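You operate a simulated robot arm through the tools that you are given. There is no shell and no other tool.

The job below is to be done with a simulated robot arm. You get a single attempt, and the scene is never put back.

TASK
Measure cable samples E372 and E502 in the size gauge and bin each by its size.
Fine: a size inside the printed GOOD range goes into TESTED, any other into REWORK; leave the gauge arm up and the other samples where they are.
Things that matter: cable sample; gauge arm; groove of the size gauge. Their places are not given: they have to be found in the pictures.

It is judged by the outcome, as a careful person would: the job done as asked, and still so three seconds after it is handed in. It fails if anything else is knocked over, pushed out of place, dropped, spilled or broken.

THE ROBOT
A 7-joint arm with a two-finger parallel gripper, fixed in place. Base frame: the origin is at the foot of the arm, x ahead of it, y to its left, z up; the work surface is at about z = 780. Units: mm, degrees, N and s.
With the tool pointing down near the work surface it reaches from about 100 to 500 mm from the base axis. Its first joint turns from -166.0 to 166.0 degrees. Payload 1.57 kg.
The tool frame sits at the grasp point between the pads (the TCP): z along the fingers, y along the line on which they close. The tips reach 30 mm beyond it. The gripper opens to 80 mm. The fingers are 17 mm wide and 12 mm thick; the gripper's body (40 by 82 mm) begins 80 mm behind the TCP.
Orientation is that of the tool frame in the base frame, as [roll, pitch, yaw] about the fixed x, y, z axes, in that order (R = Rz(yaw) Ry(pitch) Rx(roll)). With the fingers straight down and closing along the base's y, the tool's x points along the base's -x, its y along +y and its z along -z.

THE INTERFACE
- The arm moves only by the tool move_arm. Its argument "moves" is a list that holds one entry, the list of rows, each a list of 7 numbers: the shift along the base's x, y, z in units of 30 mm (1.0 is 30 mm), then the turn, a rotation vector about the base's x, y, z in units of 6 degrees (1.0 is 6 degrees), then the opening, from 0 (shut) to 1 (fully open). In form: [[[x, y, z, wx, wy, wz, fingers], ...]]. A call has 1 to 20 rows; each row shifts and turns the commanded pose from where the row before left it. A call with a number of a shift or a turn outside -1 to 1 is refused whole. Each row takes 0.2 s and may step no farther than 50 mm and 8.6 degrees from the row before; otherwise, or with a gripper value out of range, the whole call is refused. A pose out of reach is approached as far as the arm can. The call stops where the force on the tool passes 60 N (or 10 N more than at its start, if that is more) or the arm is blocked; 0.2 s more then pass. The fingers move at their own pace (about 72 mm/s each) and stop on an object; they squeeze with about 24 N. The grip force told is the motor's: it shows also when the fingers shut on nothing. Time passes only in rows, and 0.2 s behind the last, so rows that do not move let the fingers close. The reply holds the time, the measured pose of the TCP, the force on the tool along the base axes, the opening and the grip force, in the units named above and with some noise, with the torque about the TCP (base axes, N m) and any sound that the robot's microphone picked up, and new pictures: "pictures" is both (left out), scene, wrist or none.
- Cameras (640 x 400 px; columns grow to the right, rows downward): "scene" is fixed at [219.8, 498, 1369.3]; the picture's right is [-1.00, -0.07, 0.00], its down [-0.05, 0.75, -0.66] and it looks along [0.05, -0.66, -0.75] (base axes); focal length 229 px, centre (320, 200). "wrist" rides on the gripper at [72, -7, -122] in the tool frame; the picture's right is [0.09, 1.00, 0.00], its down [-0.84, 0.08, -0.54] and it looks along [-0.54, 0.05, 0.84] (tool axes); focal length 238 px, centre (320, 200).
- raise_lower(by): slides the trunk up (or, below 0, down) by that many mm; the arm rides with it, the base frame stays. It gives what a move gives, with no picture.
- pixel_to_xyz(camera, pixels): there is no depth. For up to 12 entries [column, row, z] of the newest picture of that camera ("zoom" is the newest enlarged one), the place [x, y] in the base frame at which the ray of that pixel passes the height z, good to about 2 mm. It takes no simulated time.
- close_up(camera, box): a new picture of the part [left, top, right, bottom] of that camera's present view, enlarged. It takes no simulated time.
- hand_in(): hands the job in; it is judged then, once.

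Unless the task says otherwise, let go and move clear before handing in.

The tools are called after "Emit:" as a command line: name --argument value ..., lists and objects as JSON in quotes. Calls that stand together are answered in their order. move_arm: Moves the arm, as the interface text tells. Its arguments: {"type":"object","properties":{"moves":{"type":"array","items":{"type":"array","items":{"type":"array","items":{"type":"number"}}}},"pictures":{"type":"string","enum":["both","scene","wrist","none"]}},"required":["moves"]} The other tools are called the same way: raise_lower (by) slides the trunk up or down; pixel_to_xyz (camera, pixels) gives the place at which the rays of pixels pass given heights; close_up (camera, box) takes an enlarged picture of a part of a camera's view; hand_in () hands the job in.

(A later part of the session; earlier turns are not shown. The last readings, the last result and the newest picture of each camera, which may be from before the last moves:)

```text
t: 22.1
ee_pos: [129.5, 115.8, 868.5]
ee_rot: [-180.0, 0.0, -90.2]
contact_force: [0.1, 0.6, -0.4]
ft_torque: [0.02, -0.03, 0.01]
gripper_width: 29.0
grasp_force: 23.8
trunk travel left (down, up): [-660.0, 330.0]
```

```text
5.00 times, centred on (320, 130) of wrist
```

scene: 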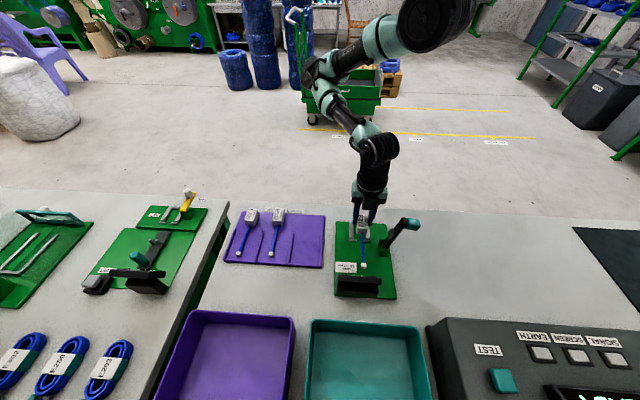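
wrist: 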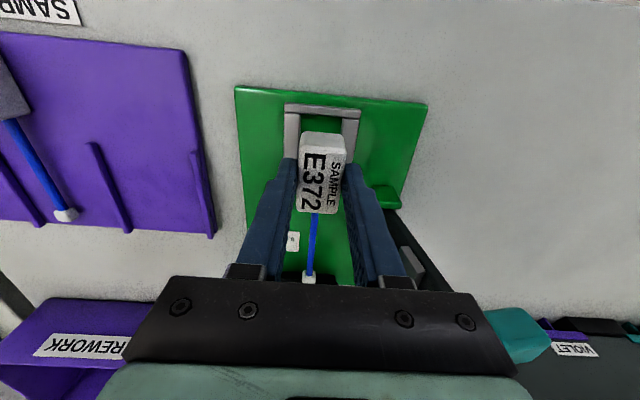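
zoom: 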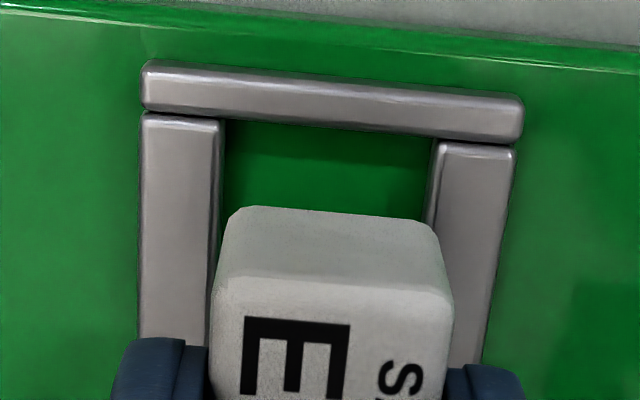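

Alignment looks right: pocket centre x≈129, back wall y≈89.5. I'll go down 22 mm to just above the wall tops and check.

Emit:
move_arm --moves '[[[0, 0, -0.25, 0, 0, 0, 0], [0, 0, -0.25, 0, 0, 0, 0], [0, 0, -0.23, 0, 0, 0, 0], [0, 0, 0, 0, 0, 0, 0]]]'

Emit:
close_up --camera "scene" --box '[335, 205, 391, 255]'

Emit:
close_up --camera "wrist" --box '[270, 90, 370, 170]'

```text
t: 23.1
ee_pos: [129.3, 113.9, 846.5]
ee_rot: [180.0, 0.0, -90.1]
contact_force: [0.8, -0.9, -0.5]
ft_torque: [0.01, 0.01, 0.01]
gripper_width: 29.3
grasp_force: 23.9
trunk travel left (down, up): [-660.0, 330.0]
```

scene: 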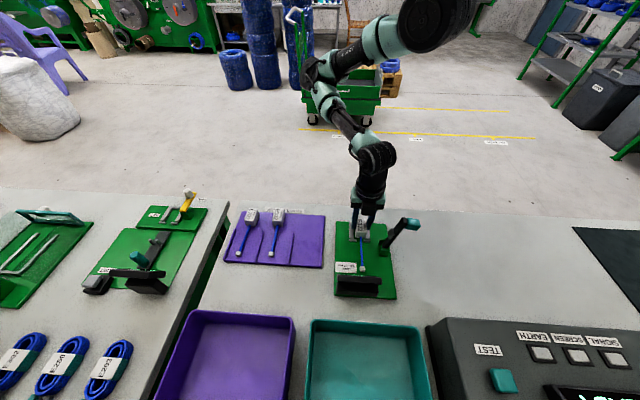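
wrist: 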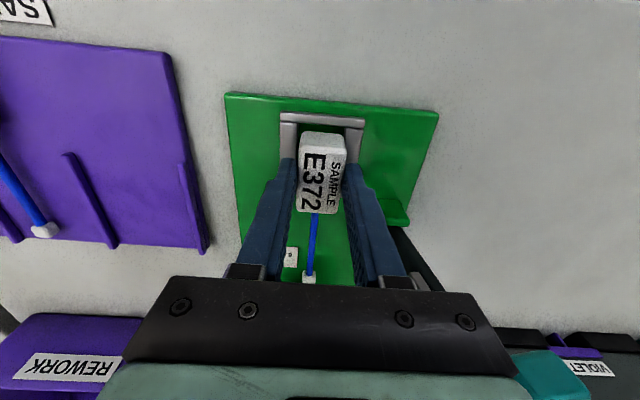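

```text
8.00 times, centred on (363, 230) of scene
```

zoom: 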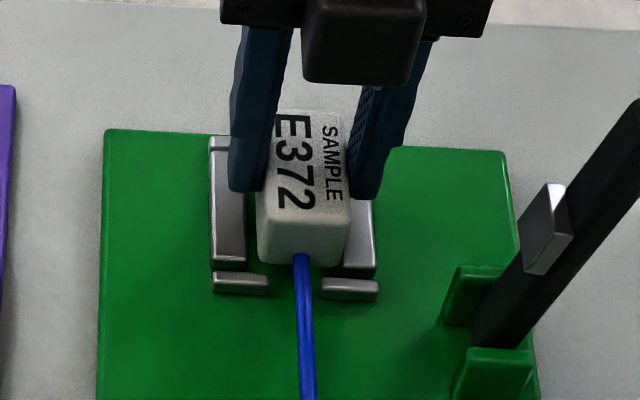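

```text
5.00 times, centred on (320, 130) of wrist
```

zoom: 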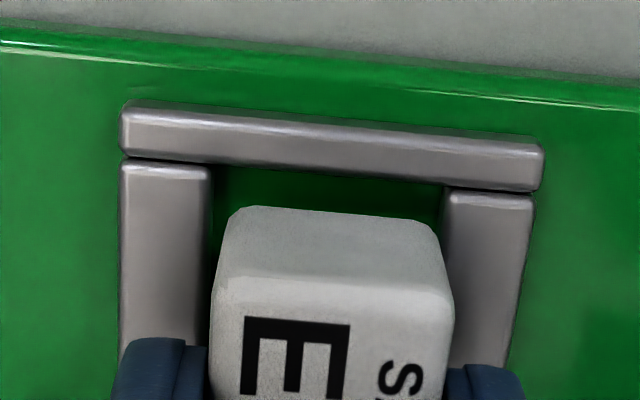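

The block's bottom is level with the wall tops (scene zoom row 265, stops at row 272). It sits about 1–2 mm toward −x, so I'll shift +1.2 mm in x and go down in small steps, watching the force.

Emit:
move_arm --moves '[[[0.04, 0, -0.1, 0, 0, 0, 0], [0, 0, -0.1, 0, 0, 0, 0], [0, 0, 0, 0, 0, 0, 0]]]'

Emit:
close_up --camera "scene" --box '[335, 205, 391, 255]'

Emit:
close_up --camera "wrist" --box '[270, 90, 370, 170]'

```text
t: 23.9
ee_pos: [129.0, 115.3, 840.8]
ee_rot: [180.0, 0.1, -90.0]
contact_force: [-0.5, -3.5, 16.3]
ft_torque: [0.34, 0.01, 0.01]
gripper_width: 29.2
grasp_force: 24.2
trunk travel left (down, up): [-660.0, 330.0]
```

scene: 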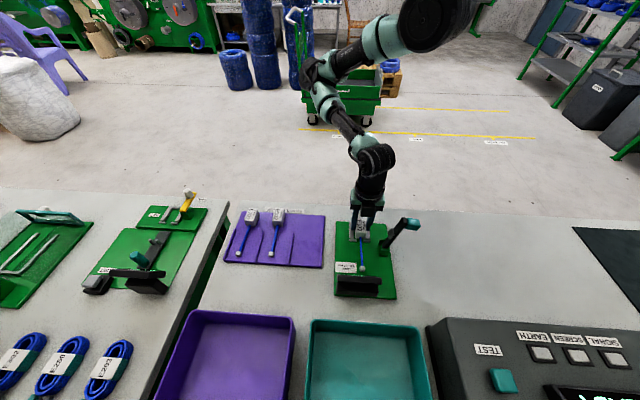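
wrist: 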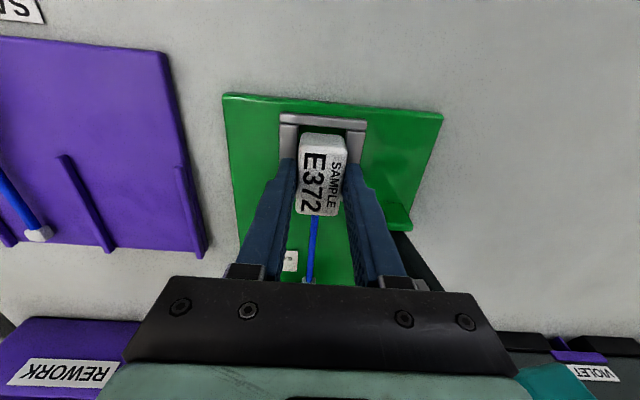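

```text
8.00 times, centred on (363, 230) of scene
```

zoom: 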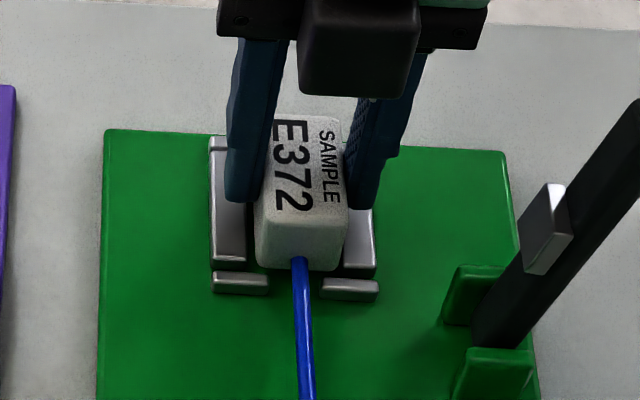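

```text
5.00 times, centred on (320, 130) of wrist
```

zoom: 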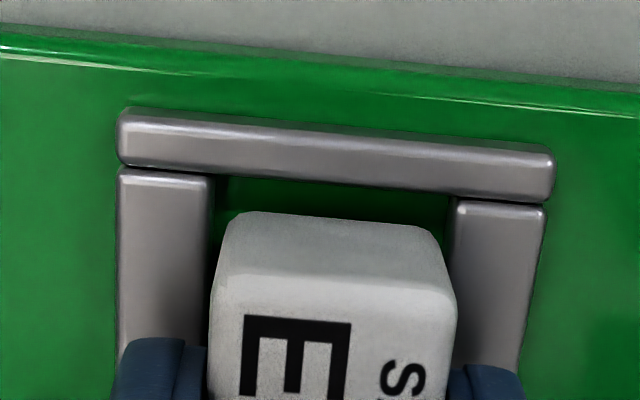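

A 16 N upward force with a torque from the front says the block's front edge is touching a stop. I'll lift 4 mm, shift −2.2 mm in y, and come down again.

Emit:
move_arm --moves '[[[0, 0, 0.14, 0, 0, 0, 0], [0, -0.075, 0, 0, 0, 0, 0], [0, 0, -0.12, 0, 0, 0, 0], [0, 0, -0.08, 0, 0, 0, 0], [0, 0, 0, 0, 0, 0, 0]]]'

Emit:
close_up --camera "scene" --box '[335, 205, 391, 255]'

Emit:
close_up --camera "wrist" --box '[270, 90, 370, 170]'

```text
t: 25.1
ee_pos: [129.9, 112.9, 840.0]
ee_rot: [180.0, 0.0, -90.1]
contact_force: [-0.1, 0.7, -1.1]
ft_torque: [-0.02, 0.01, 0.03]
gripper_width: 29.5
grasp_force: 23.8
trunk travel left (down, up): [-660.0, 330.0]
```

scene: 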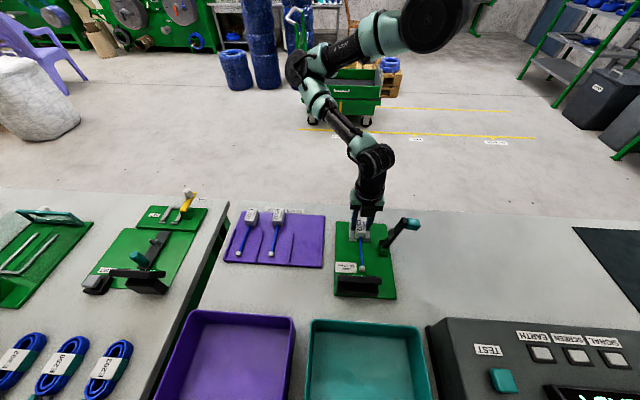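
wrist: 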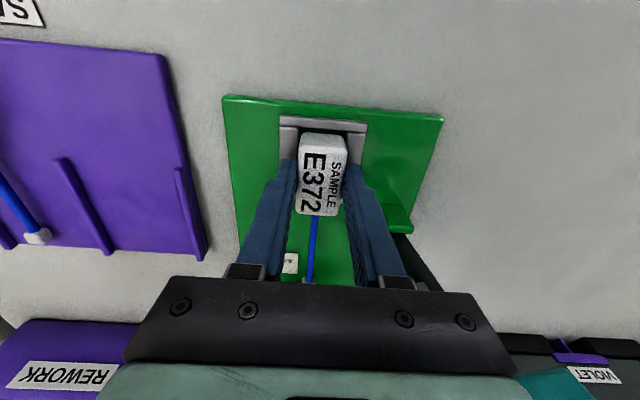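

```text
8.00 times, centred on (363, 230) of scene
```

zoom: 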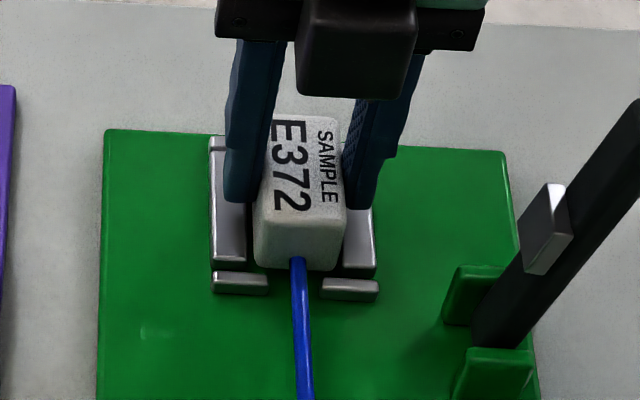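

```text
5.00 times, centred on (320, 130) of wrist
```

zoom: 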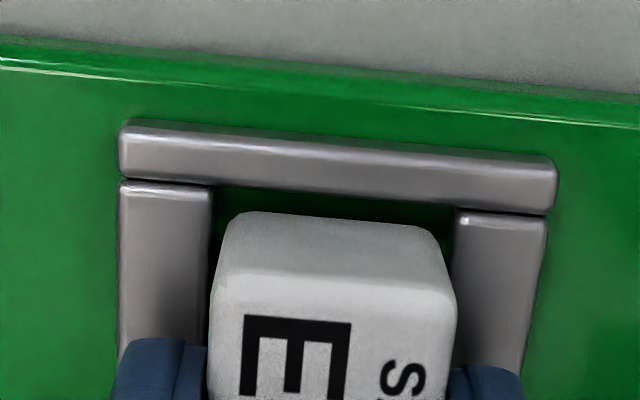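

No force at z=840 now. I'll continue down slowly.

Emit:
move_arm --moves '[[[0, 0, -0.07, 0, 0, 0, 0], [0, 0, -0.06, 0, 0, 0, 0], [0, 0, 0, 0, 0, 0, 0]]]' --pictures "none"

```text
t: 25.9
ee_pos: [130.8, 114.5, 835.7]
ee_rot: [179.9, -0.1, -90.1]
contact_force: [-0.4, -6.4, 0.5]
ft_torque: [-0.18, 0.02, 0.03]
gripper_width: 29.2
grasp_force: 24.2
trunk travel left (down, up): [-660.0, 330.0]
```

A −6.4 N y-force means the front face is rubbing the stop. I'll shift 1.2 mm back and look.

Emit:
move_arm --moves '[[[0, -0.04, 0, 0, 0, 0, 0], [0, 0, -0.03, 0, 0, 0, 0], [0, 0, 0, 0, 0, 0, 0]]]'

Emit:
close_up --camera "scene" --box '[335, 205, 391, 255]'

Emit:
close_up --camera "wrist" --box '[270, 90, 370, 170]'

```text
t: 26.7
ee_pos: [130.6, 114.1, 835.8]
ee_rot: [-179.9, 0.0, -90.1]
contact_force: [-2.1, -9.5, 0.7]
ft_torque: [-0.35, 0.07, 0.09]
gripper_width: 29.2
grasp_force: 24.0
out of reach, approached as far as the arm can: row 1
trunk travel left (down, up): [-660.0, 330.0]
```

scene: 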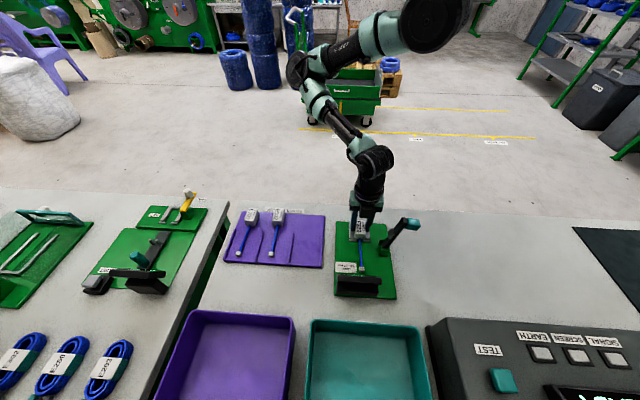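
wrist: 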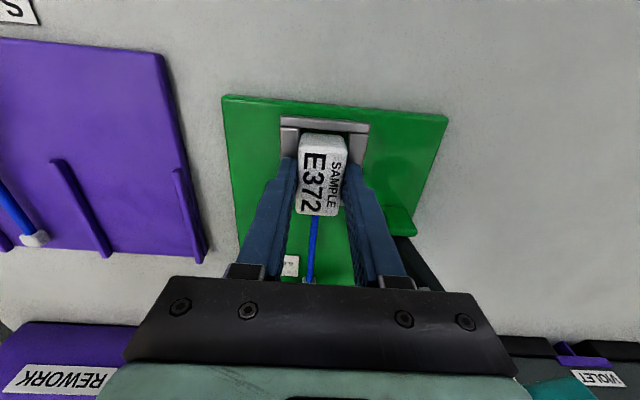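

```text
8.00 times, centred on (363, 230) of scene
```

zoom: 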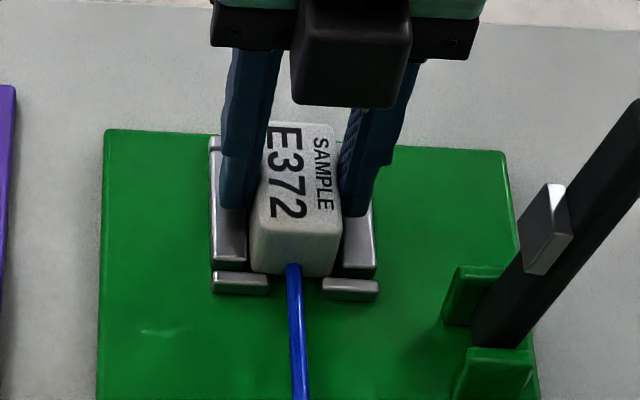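

```text
5.00 times, centred on (320, 130) of wrist
```

zoom: 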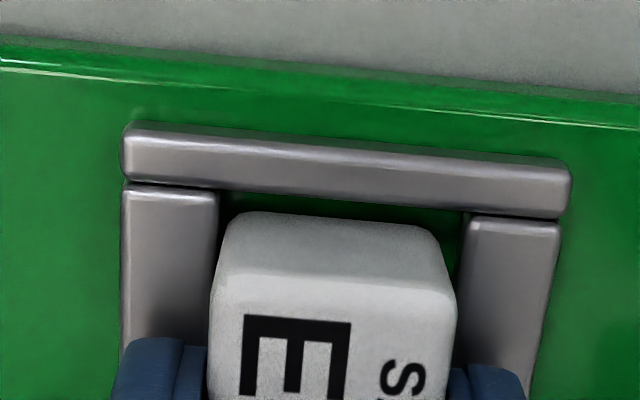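

The arm is at its inner reach limit here (r≈173 mm), but the block's bottom is already about 9 mm below the wall tops and inside the pocket (scene zoom front edge row 275). I'll open the fingers gently so it settles, then check.

Emit:
move_arm --moves '[[[0, 0, 0, 0, 0, 0, 0.45], [0, 0, 0, 0, 0, 0, 0.6], [0, 0, 0, 0, 0, 0, 0.6]]]'

Emit:
close_up --camera "scene" --box '[335, 205, 391, 255]'

Emit:
close_up --camera "wrist" --box '[270, 90, 370, 170]'

```text
t: 27.5
ee_pos: [130.1, 114.7, 835.2]
ee_rot: [180.0, 0.1, -90.1]
contact_force: [0.2, -0.1, -0.1]
ft_torque: [0.0, 0.03, 0.01]
gripper_width: 48.0
grasp_force: 0.2
trunk travel left (down, up): [-660.0, 330.0]
```

scene: 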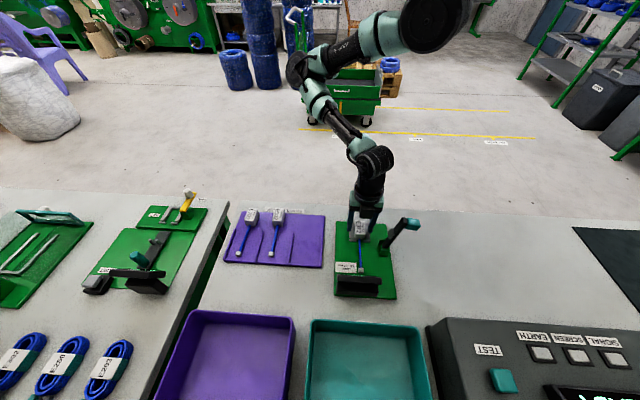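
wrist: 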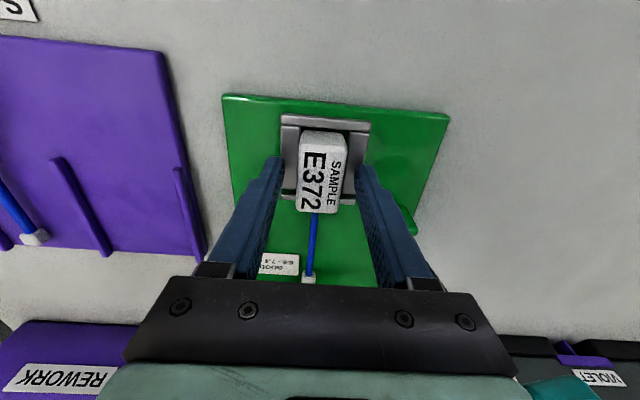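

```text
8.00 times, centred on (363, 230) of scene
```

zoom: 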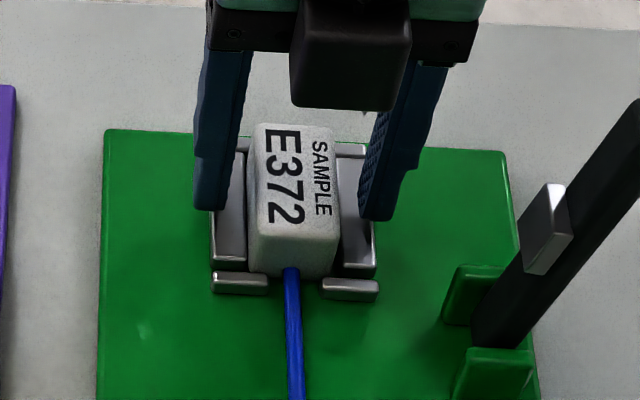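

```text
5.00 times, centred on (320, 130) of wrist
```

zoom: 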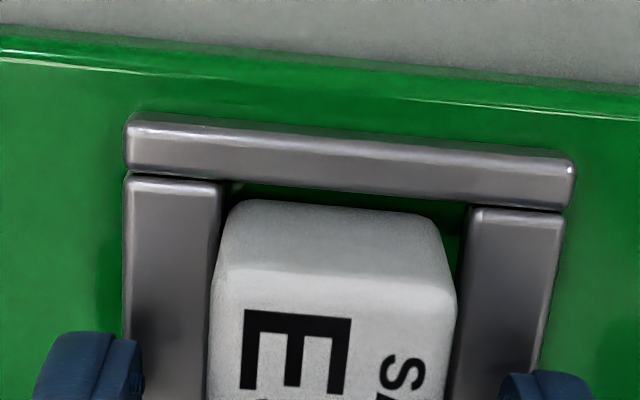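

E372 sits seated in the pocket, with its cable through the stop gap (scene zoom (292,300)). I'll back the gripper straight up by raising the trunk 80 mm, then look at the gauge arm.

Emit:
raise_lower --by 80

Emit:
move_arm --moves '[[[0, 0, 0, 0, 0, 0, 0.6]]]'

Emit:
close_up --camera "scene" --box '[335, 205, 431, 275]'

Emit:
close_up --camera "wrist" --box '[270, 80, 500, 280]'

```text
t: 28.7
ee_pos: [130.7, 115.3, 914.9]
ee_rot: [-180.0, 0.0, -90.1]
contact_force: [0.0, 0.5, -0.3]
ft_torque: [0.01, 0.0, 0.01]
gripper_width: 48.2
grasp_force: 0.1
trunk travel left (down, up): [-740.0, 250.0]
```

```text
t: 29.1
ee_pos: [130.7, 115.4, 914.9]
ee_rot: [180.0, 0.1, -90.1]
contact_force: [0.4, 0.1, 0.4]
ft_torque: [-0.01, 0.01, 0.02]
gripper_width: 47.8
grasp_force: 0.0
trunk travel left (down, up): [-740.0, 250.0]
```

scene: 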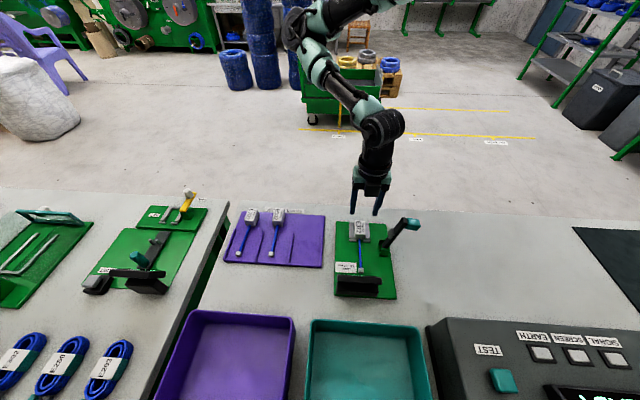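
wrist: 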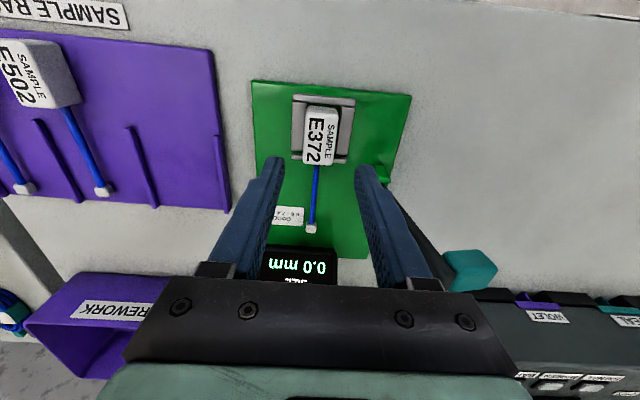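

```text
5.71 times, centred on (383, 240) of scene
```

zoom: 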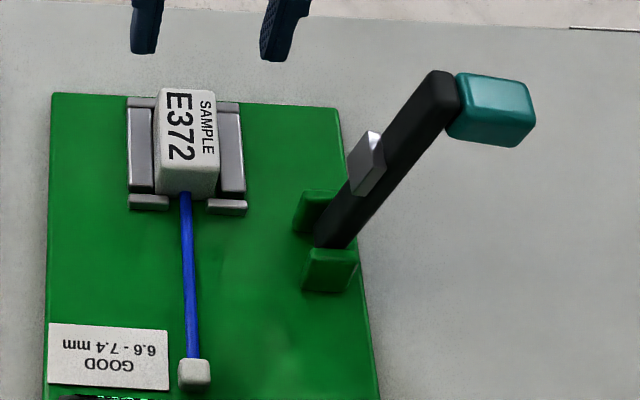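

```text
2.00 times, centred on (385, 180) of wrist
```

zoom: 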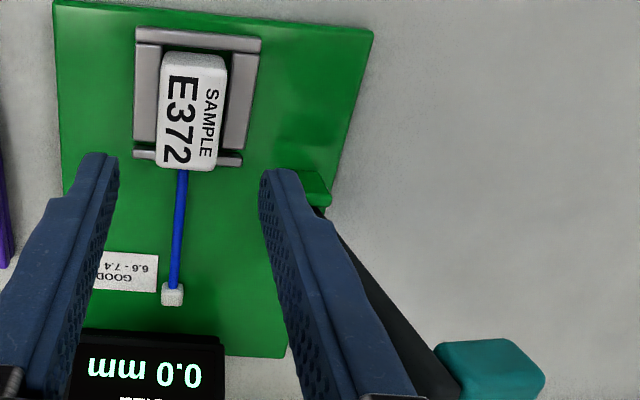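

The gauge arm's hinge is near (62,165,809) and the handle centre is near (19,165,921). My plan is to pinch the handle across y and swing it along its arc. First I'll turn the tool back by −90° while moving out to about (140,150), clear of the arm.

Emit:
move_arm --moves '[[[0.03, 0.08, 0.02, 0, 0, -1, 0.8], [0.03, 0.08, 0.02, 0, 0, -1, 0.9], [0.03, 0.08, 0.02, 0, 0, -1, 1], [0.03, 0.08, 0.02, 0, 0, -1, 1], [0.03, 0.08, 0.02, 0, 0, -1, 1], [0.03, 0.08, 0.02, 0, 0, -1, 1], [0.03, 0.08, 0.02, 0, 0, -1, 1], [0.03, 0.08, 0.02, 0, 0, -1, 1], [0.03, 0.08, 0.02, 0, 0, -1, 1], [0.03, 0.08, 0.02, 0, 0, -1, 1], [0.03, 0.08, 0.02, 0, 0, -1, 1], [0.03, 0.08, 0.02, 0, 0, -1, 1], [0.03, 0.08, 0.02, 0, 0, -1, 1], [0.03, 0.08, 0.02, 0, 0, -1, 1], [0.03, 0.08, 0.02, 0, 0, -1, 1]]]'

```text
t: 32.3
ee_pos: [144.7, 150.7, 924.6]
ee_rot: [-179.9, 0.0, 179.8]
contact_force: [0.0, 0.3, -0.1]
ft_torque: [0.03, 0.0, 0.0]
gripper_width: 79.9
grasp_force: 0.0
trunk travel left (down, up): [-740.0, 250.0]
```

scene: 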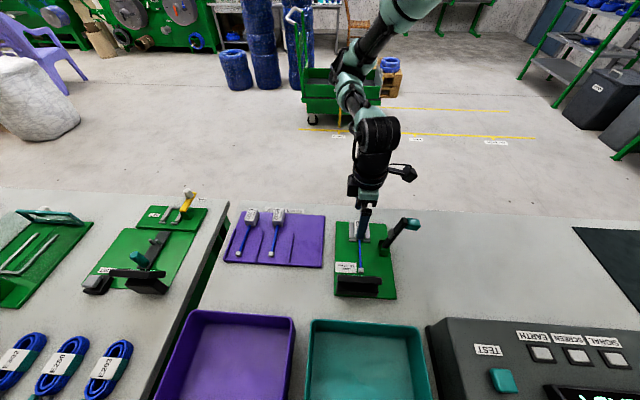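
wrist: 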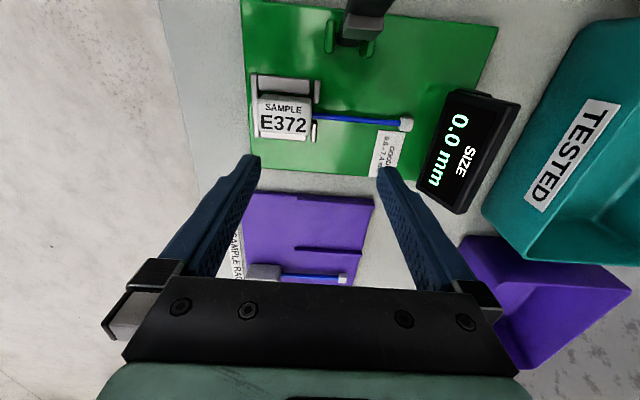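

The wrist view now shows E372 in the groove and the display at 0.0 mm. The gauge arm's bar is near y≈166. I'll approach the handle along −x with the fingers wide open on both sides of the bar.

Emit:
move_arm --moves '[[[-0.3, 0.17, 0, 0, 0, 0, 1], [-0.5, 0.17, 0, 0, 0, 0, 1], [-0.6, 0.17, 0, 0, 0, 0, 1], [-0.6, 0, 0, 0, 0, 0, 1], [-0.5, 0, 0, 0, 0, 0, 1]]]'

Emit:
close_up --camera "scene" --box '[340, 180, 450, 260]'

```text
t: 33.5
ee_pos: [69.9, 166.9, 924.2]
ee_rot: [179.9, -0.1, 180.0]
contact_force: [0.5, 0.9, 0.5]
ft_torque: [-0.01, 0.01, 0.03]
gripper_width: 79.9
grasp_force: 0.1
trunk travel left (down, up): [-740.0, 250.0]
```

scene: 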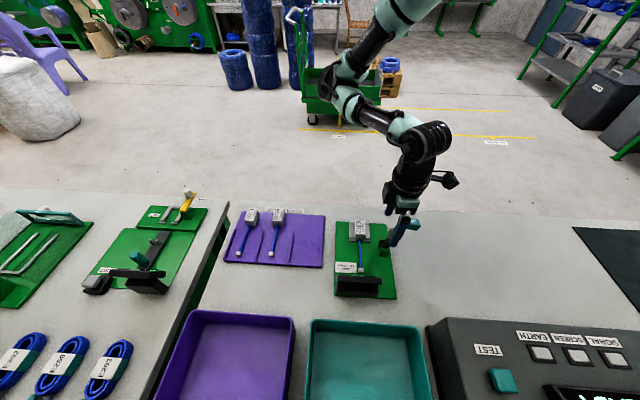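
wrist: 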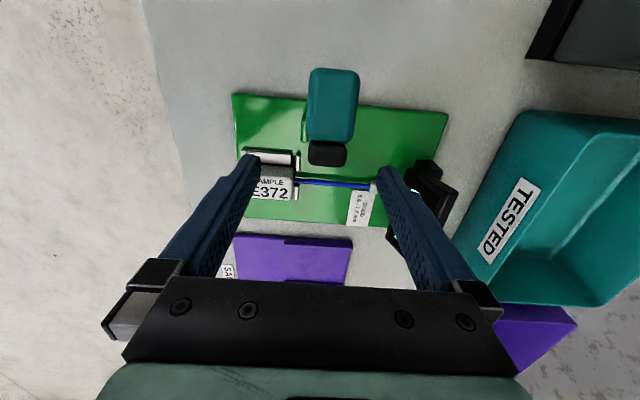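

```text
5.00 times, centred on (395, 220) of scene
```

zoom: 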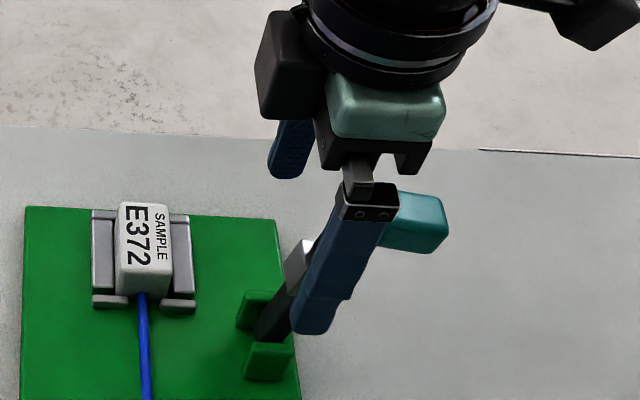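

The wrist view shows the teal handle (332,105) centred between the fingers at about (19, 167.5). I'll move in to it.

Emit:
move_arm --moves '[[[-0.45, 0.02, 0, 0, 0, 0, 1], [-0.45, 0, 0, 0, 0, 0, 1], [-0.45, 0, 0, 0, 0, 0, 1], [-0.35, 0, 0, 0, 0, 0, 1]]]'

Emit:
close_up --camera "scene" --box '[350, 170, 460, 250]'

```text
t: 34.5
ee_pos: [19.3, 167.1, 924.6]
ee_rot: [179.9, 0.1, 179.9]
contact_force: [-0.4, -0.1, 0.3]
ft_torque: [0.01, 0.0, 0.0]
gripper_width: 80.3
grasp_force: 0.2
trunk travel left (down, up): [-740.0, 250.0]
```

scene: 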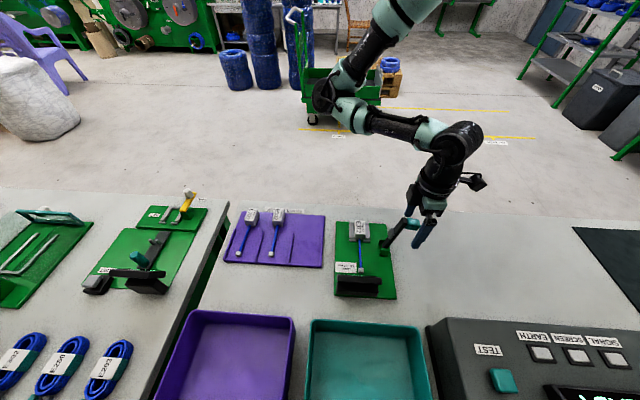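
wrist: 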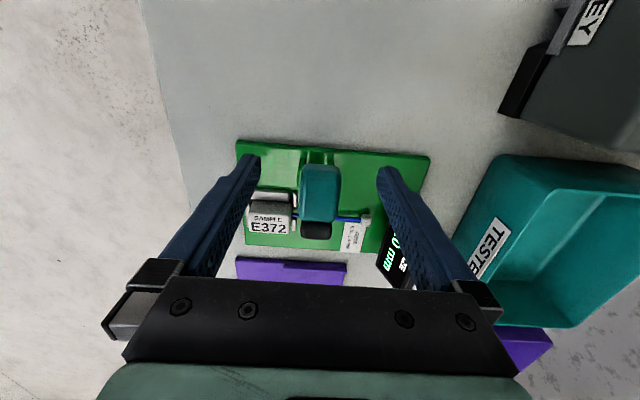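

```text
5.00 times, centred on (405, 210) of scene
```

zoom: 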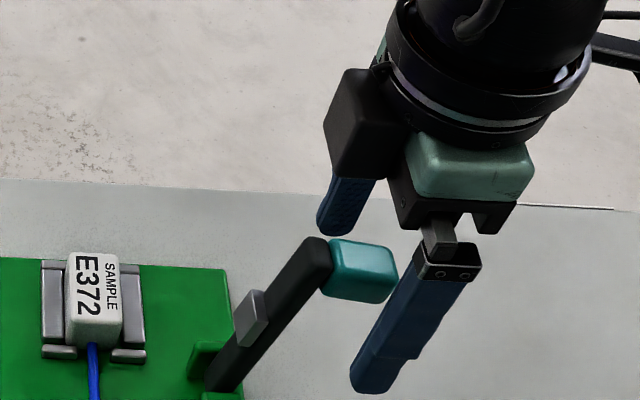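

The TCP (scene zoom (367,267)) lies on the handle. I'll close the fingers onto it.

Emit:
move_arm --moves '[[[0, 0, 0, 0, 0, 0, 0.4], [0, 0, 0, 0, 0, 0, 0], [0, 0, 0, 0, 0, 0, 0], [0, 0, 0, 0, 0, 0, 0], [0, 0, 0, 0, 0, 0, 0]]]'

Emit:
close_up --camera "scene" --box '[350, 170, 460, 250]'

```text
t: 35.7
ee_pos: [19.3, 167.5, 925.0]
ee_rot: [180.0, 0.0, 179.8]
contact_force: [0.6, -0.8, 0.2]
ft_torque: [-0.09, 0.0, 0.11]
gripper_width: 23.8
grasp_force: 36.5
trunk travel left (down, up): [-740.0, 250.0]
```

scene: 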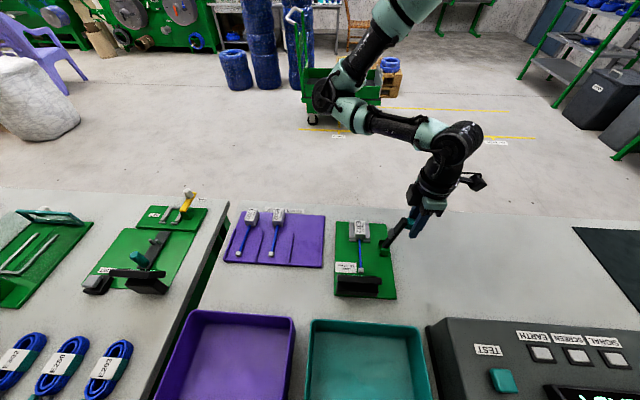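
wrist: 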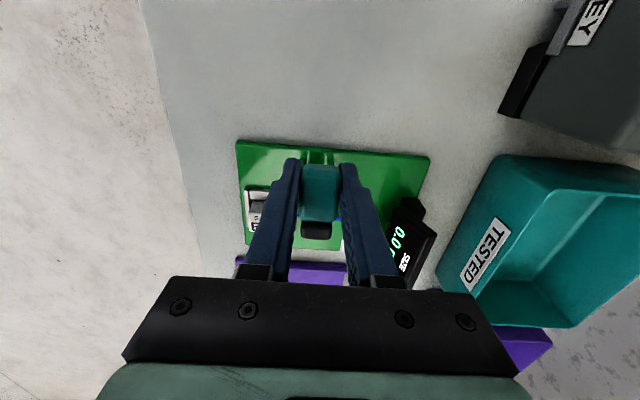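

```text
5.00 times, centred on (405, 210) of scene
```

zoom: 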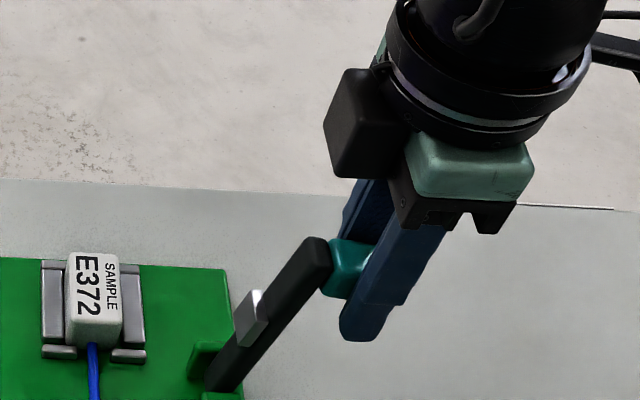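

The handle is pinched (23.8 mm). I'll start along the arc about the hinge (62, 809), about 24° first, checking force.

Emit:
move_arm --moves '[[[0.427, 0, 0.13, 0, 0, 0, 0], [0.423, 0, 0.083, 0, 0, 0, 0], [0.43, 0, 0.037, 0, 0, 0, 0], [0.43, 0, -0.007, 0, 0, 0, 0]]]'

Emit:
close_up --camera "scene" --box '[340, 180, 450, 260]'

```text
t: 36.7
ee_pos: [69.9, 166.5, 931.9]
ee_rot: [179.9, 0.0, 180.0]
contact_force: [-7.7, 7.3, 8.0]
ft_torque: [-0.22, 1.05, 0.11]
gripper_width: 23.6
grasp_force: 35.9
trunk travel left (down, up): [-740.0, 250.0]
```

scene: 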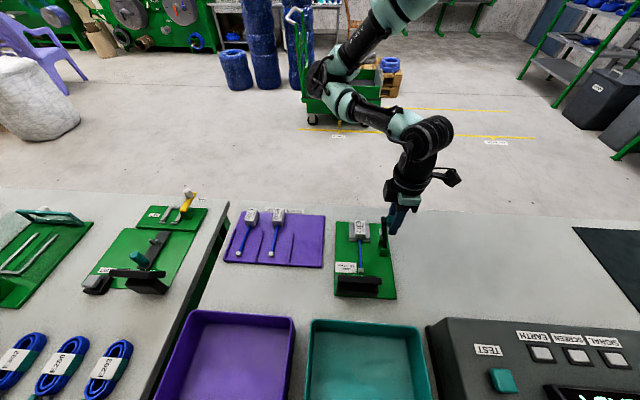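
wrist: 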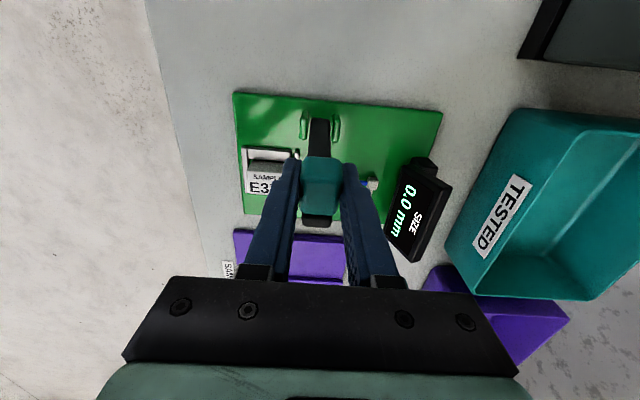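

```text
5.00 times, centred on (395, 220) of scene
```

zoom: 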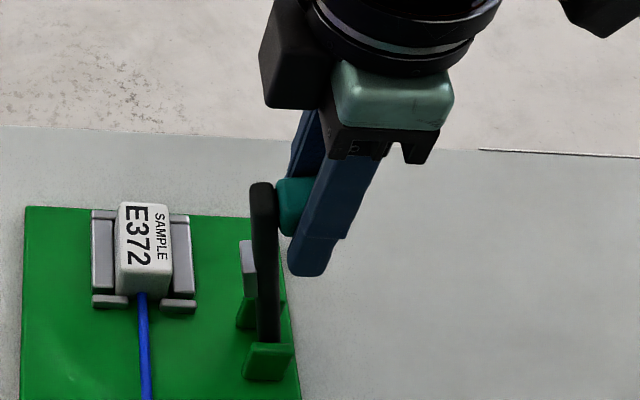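

The arm follows smoothly (forces below 10 N). I'll continue the arc another 26°.

Emit:
move_arm --moves '[[[0.43, 0, -0.053, 0, 0, 0, 0], [0.42, 0, -0.097, 0, 0, 0, 0], [0.407, 0, -0.14, 0, 0, 0, 0], [0.517, 0, -0.253, 0, 0, 0, 0]]]'

Emit:
close_up --camera "scene" --box '[330, 180, 440, 260]'

```text
t: 37.7
ee_pos: [120.9, 168.3, 915.6]
ee_rot: [-180.0, 0.0, 180.0]
contact_force: [-7.0, 3.0, 4.9]
ft_torque: [0.2, 1.08, 0.19]
gripper_width: 23.5
grasp_force: 35.6
trunk travel left (down, up): [-740.0, 250.0]
```

scene: 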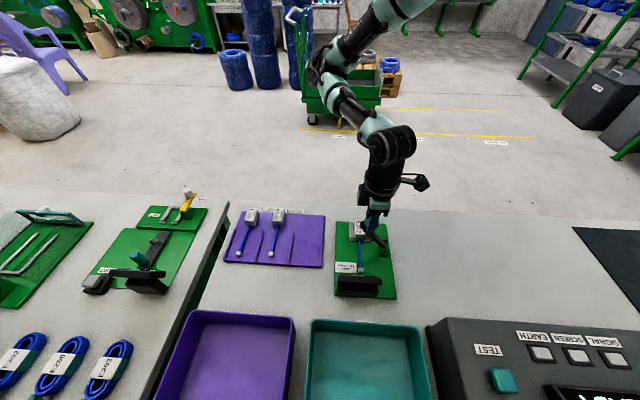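
wrist: 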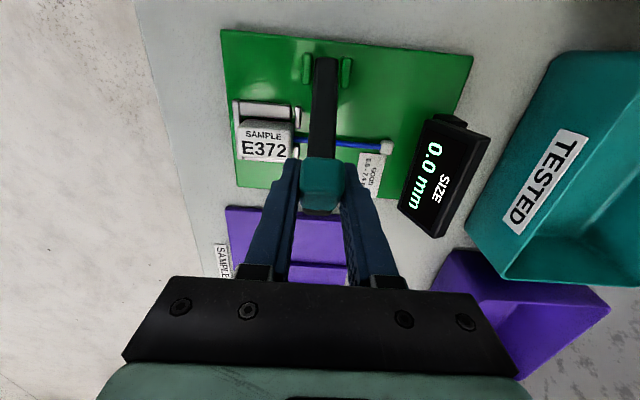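

```text
5.00 times, centred on (385, 220) of scene
```

zoom: 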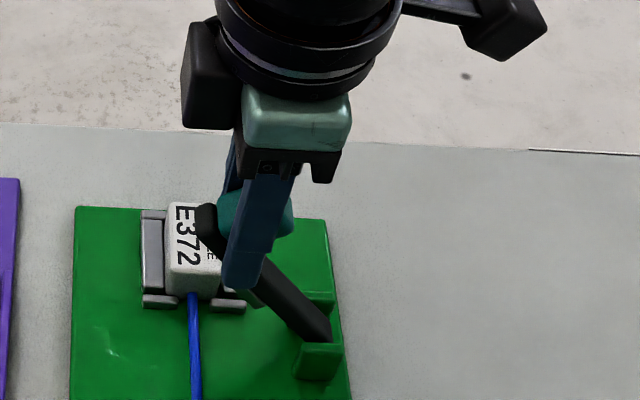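

Continuing down the arc to about 28°.

Emit:
move_arm --moves '[[[0.477, 0, -0.32, 0, 0, 0, 0], [0.427, 0, -0.383, 0, 0, 0, 0], [0.37, 0, -0.443, 0, 0, 0, 0], [0.303, 0, -0.487, 0, 0, 0, 0]]]'

Emit:
close_up --camera "scene" --box '[330, 180, 440, 260]'

```text
t: 38.7
ee_pos: [172.0, 167.5, 865.0]
ee_rot: [180.0, 0.3, 180.0]
contact_force: [4.2, 6.1, 11.5]
ft_torque: [-0.12, 1.08, 0.15]
gripper_width: 24.1
grasp_force: 36.5
trunk travel left (down, up): [-740.0, 250.0]
```

scene: 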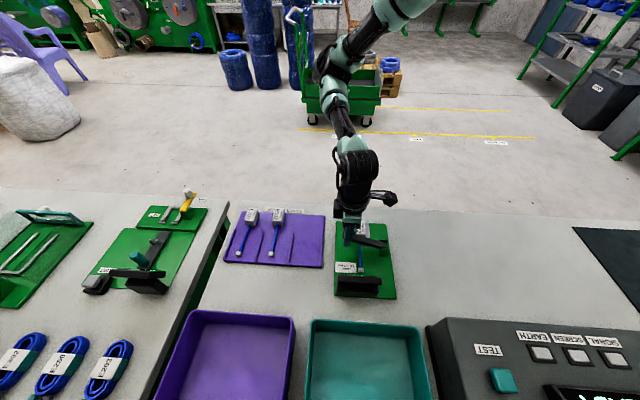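
wrist: 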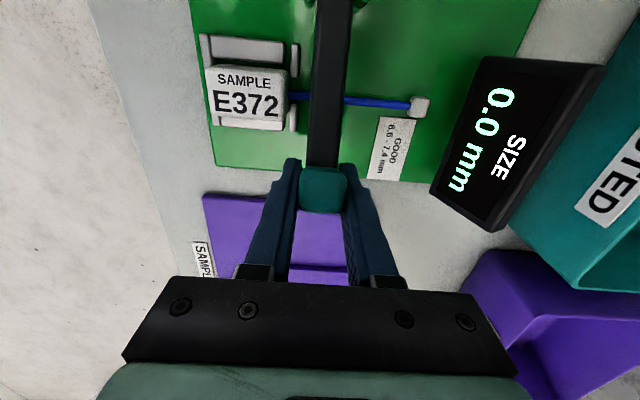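

```text
5.00 times, centred on (385, 220) of scene
```

zoom: 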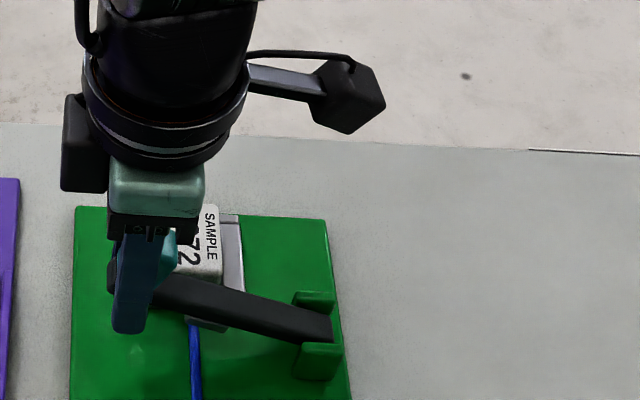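

Arm is nearly down. I'll use smaller steps now.

Emit:
move_arm --moves '[[[0.09, 0, -0.19, 0, 0, 0, 0], [0.09, 0, -0.2, 0, 0, 0, 0], [0.06, 0, -0.17, 0, 0, 0, 0], [0.06, 0, -0.17, 0, 0, 0, 0]]]'

Emit:
close_up --camera "scene" --box '[330, 190, 430, 260]'

```text
t: 39.7
ee_pos: [180.4, 169.8, 844.3]
ee_rot: [180.0, 0.0, 179.9]
contact_force: [6.7, 8.8, 10.6]
ft_torque: [-0.11, 1.14, 0.07]
gripper_width: 23.8
grasp_force: 36.0
trunk travel left (down, up): [-740.0, 250.0]
```

scene: 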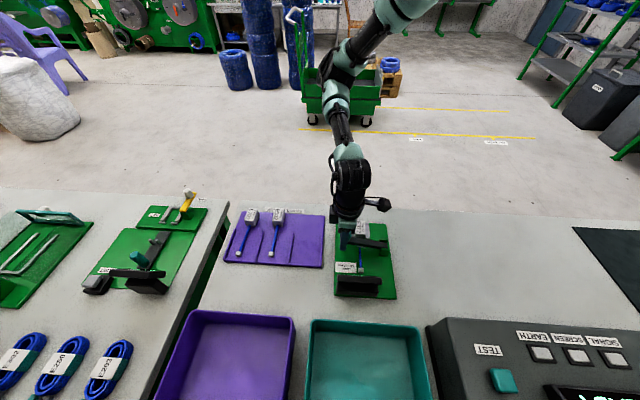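
wrist: 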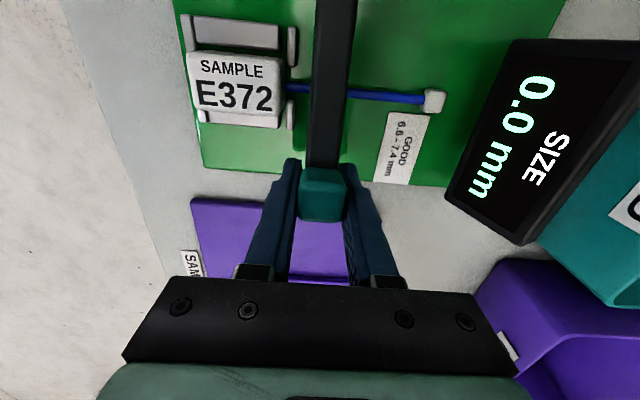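

```text
5.71 times, centred on (380, 225) of scene
```

zoom: 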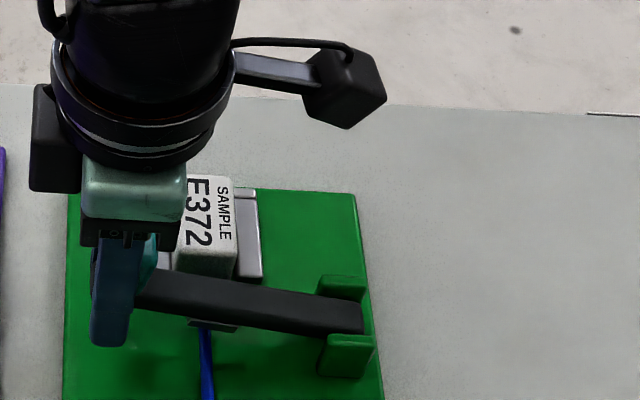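

Still 0.0 mm, and the bar is slightly above horizontal. A few more millimetres down.

Emit:
move_arm --moves '[[[0.03, 0, -0.1, 0, 0, 0, 0], [0.03, 0, -0.1, 0, 0, 0, 0], [0, 0, 0, 0, 0, 0, 0]]]'

Emit:
close_up --camera "wrist" --box '[430, 30, 640, 260]'

```text
t: 40.5
ee_pos: [181.3, 167.9, 839.0]
ee_rot: [-180.0, 0.0, 179.9]
contact_force: [5.8, 9.2, 9.8]
ft_torque: [0.03, 1.06, 0.1]
gripper_width: 24.1
grasp_force: 35.7
trunk travel left (down, up): [-740.0, 250.0]
```

scene: 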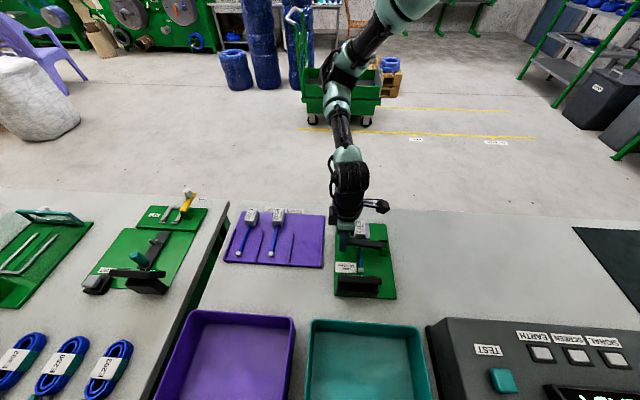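
wrist: 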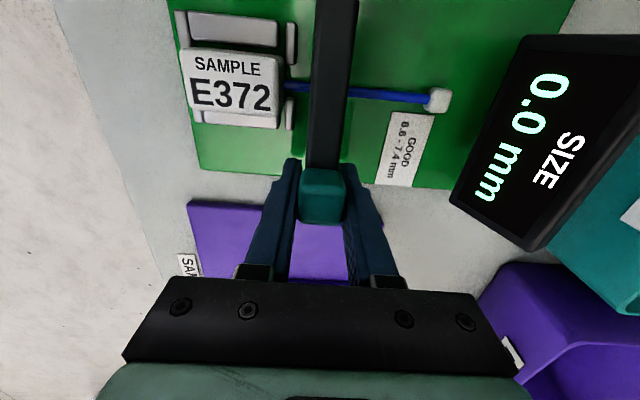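

```text
1.74 times, centred on (535, 145) of wrist
```

zoom: 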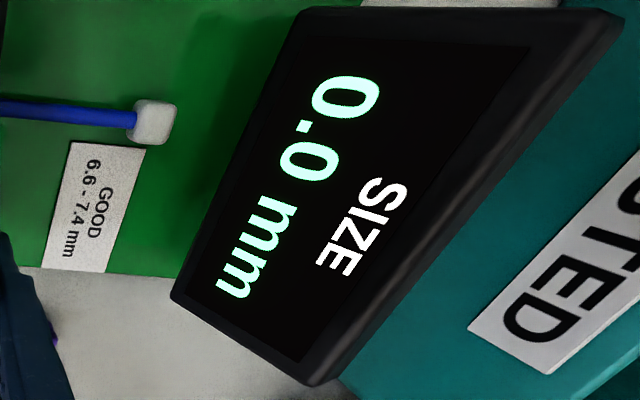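

Still no contact with the cable (Fz steady near 10 N). I'll continue 3 mm at a time.

Emit:
move_arm --moves '[[[0.015, 0, -0.1, 0, 0, 0, 0], [0, 0, 0, 0, 0, 0, 0]]]'

Emit:
close_up --camera "scene" --box '[330, 200, 410, 270]'

```text
t: 41.1
ee_pos: [183.5, 167.8, 834.5]
ee_rot: [-180.0, -0.1, 179.9]
contact_force: [7.1, 10.4, 10.0]
ft_torque: [0.05, 1.1, 0.15]
gripper_width: 23.9
grasp_force: 35.6
trunk travel left (down, up): [-740.0, 250.0]
```

scene: 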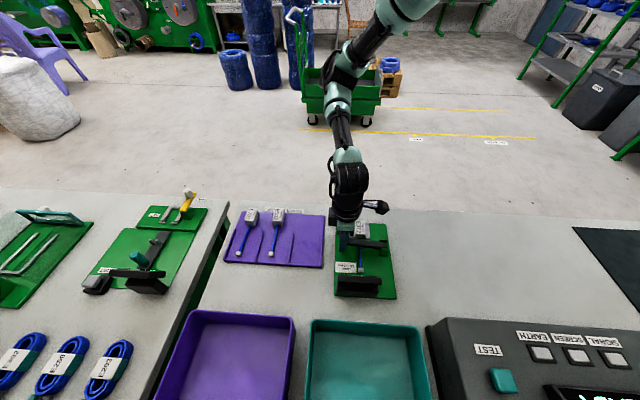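
wrist: 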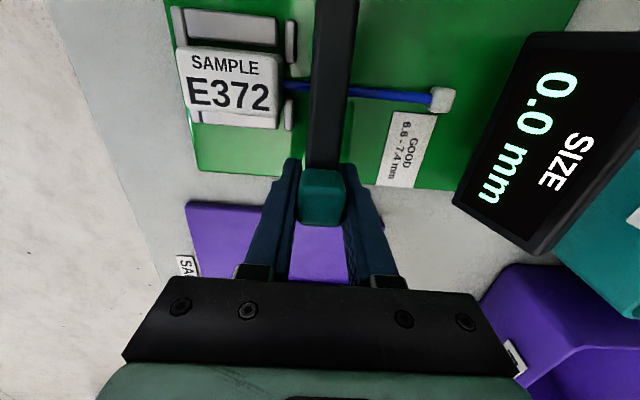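

```text
5.71 times, centred on (370, 235) of scene
```

zoom: 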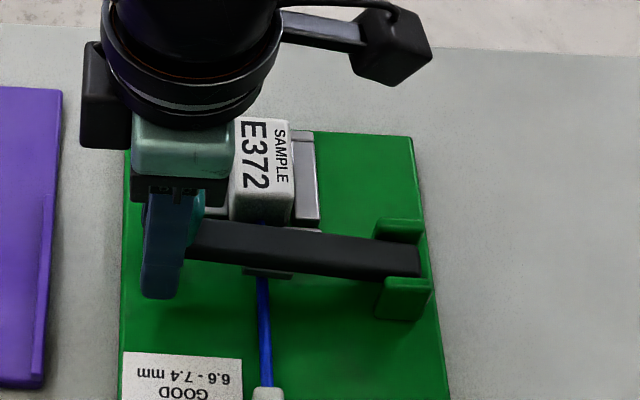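

The jaw (scene zoom (268,272)) is very near the cable. I'll continue 3 mm down with a 1 mm +y correction to reduce the side force.

Emit:
move_arm --moves '[[[0.01, 0.03, -0.1, 0, 0, 0, 0], [0, 0, 0, 0, 0, 0, 0]]]' --pictures "wrist"

```text
t: 41.7
ee_pos: [183.2, 167.6, 832.7]
ee_rot: [-179.9, 0.0, 180.0]
contact_force: [8.2, 7.2, 8.8]
ft_torque: [0.0, 0.97, 0.18]
gripper_width: 23.8
grasp_force: 35.6
trunk travel left (down, up): [-740.0, 250.0]
```

wrist: 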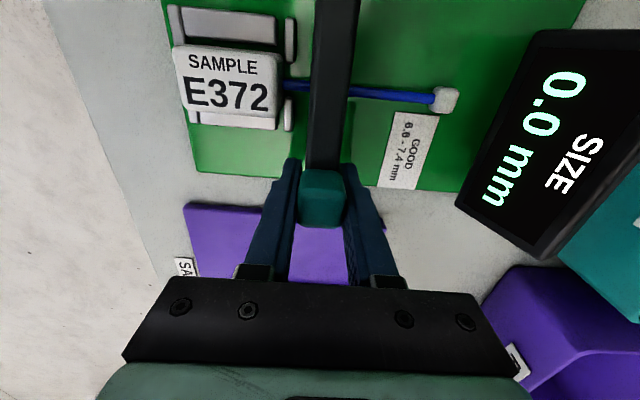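

Emit:
move_arm --moves '[[[0.005, 0.03, -0.1, 0, 0, 0, 0], [0, 0, 0, 0, 0, 0, 0]]]' --pictures "wrist"

Emit:
close_up --camera "scene" --box '[330, 200, 410, 270]'

```text
t: 42.3
ee_pos: [184.4, 167.8, 828.7]
ee_rot: [-179.8, 0.1, 179.9]
contact_force: [8.9, -0.9, 9.2]
ft_torque: [0.14, 0.95, 0.23]
gripper_width: 23.7
grasp_force: 36.3
trunk travel left (down, up): [-740.0, 250.0]
```

wrist: 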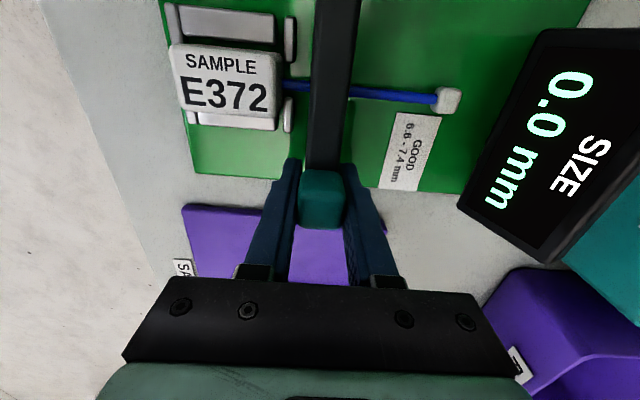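

```text
5.71 times, centred on (370, 235) of scene
```

zoom: 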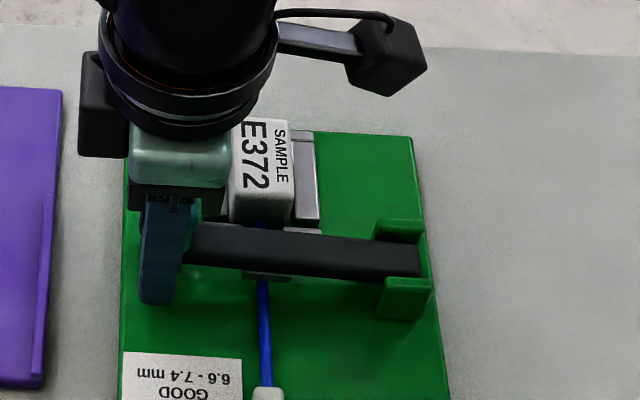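

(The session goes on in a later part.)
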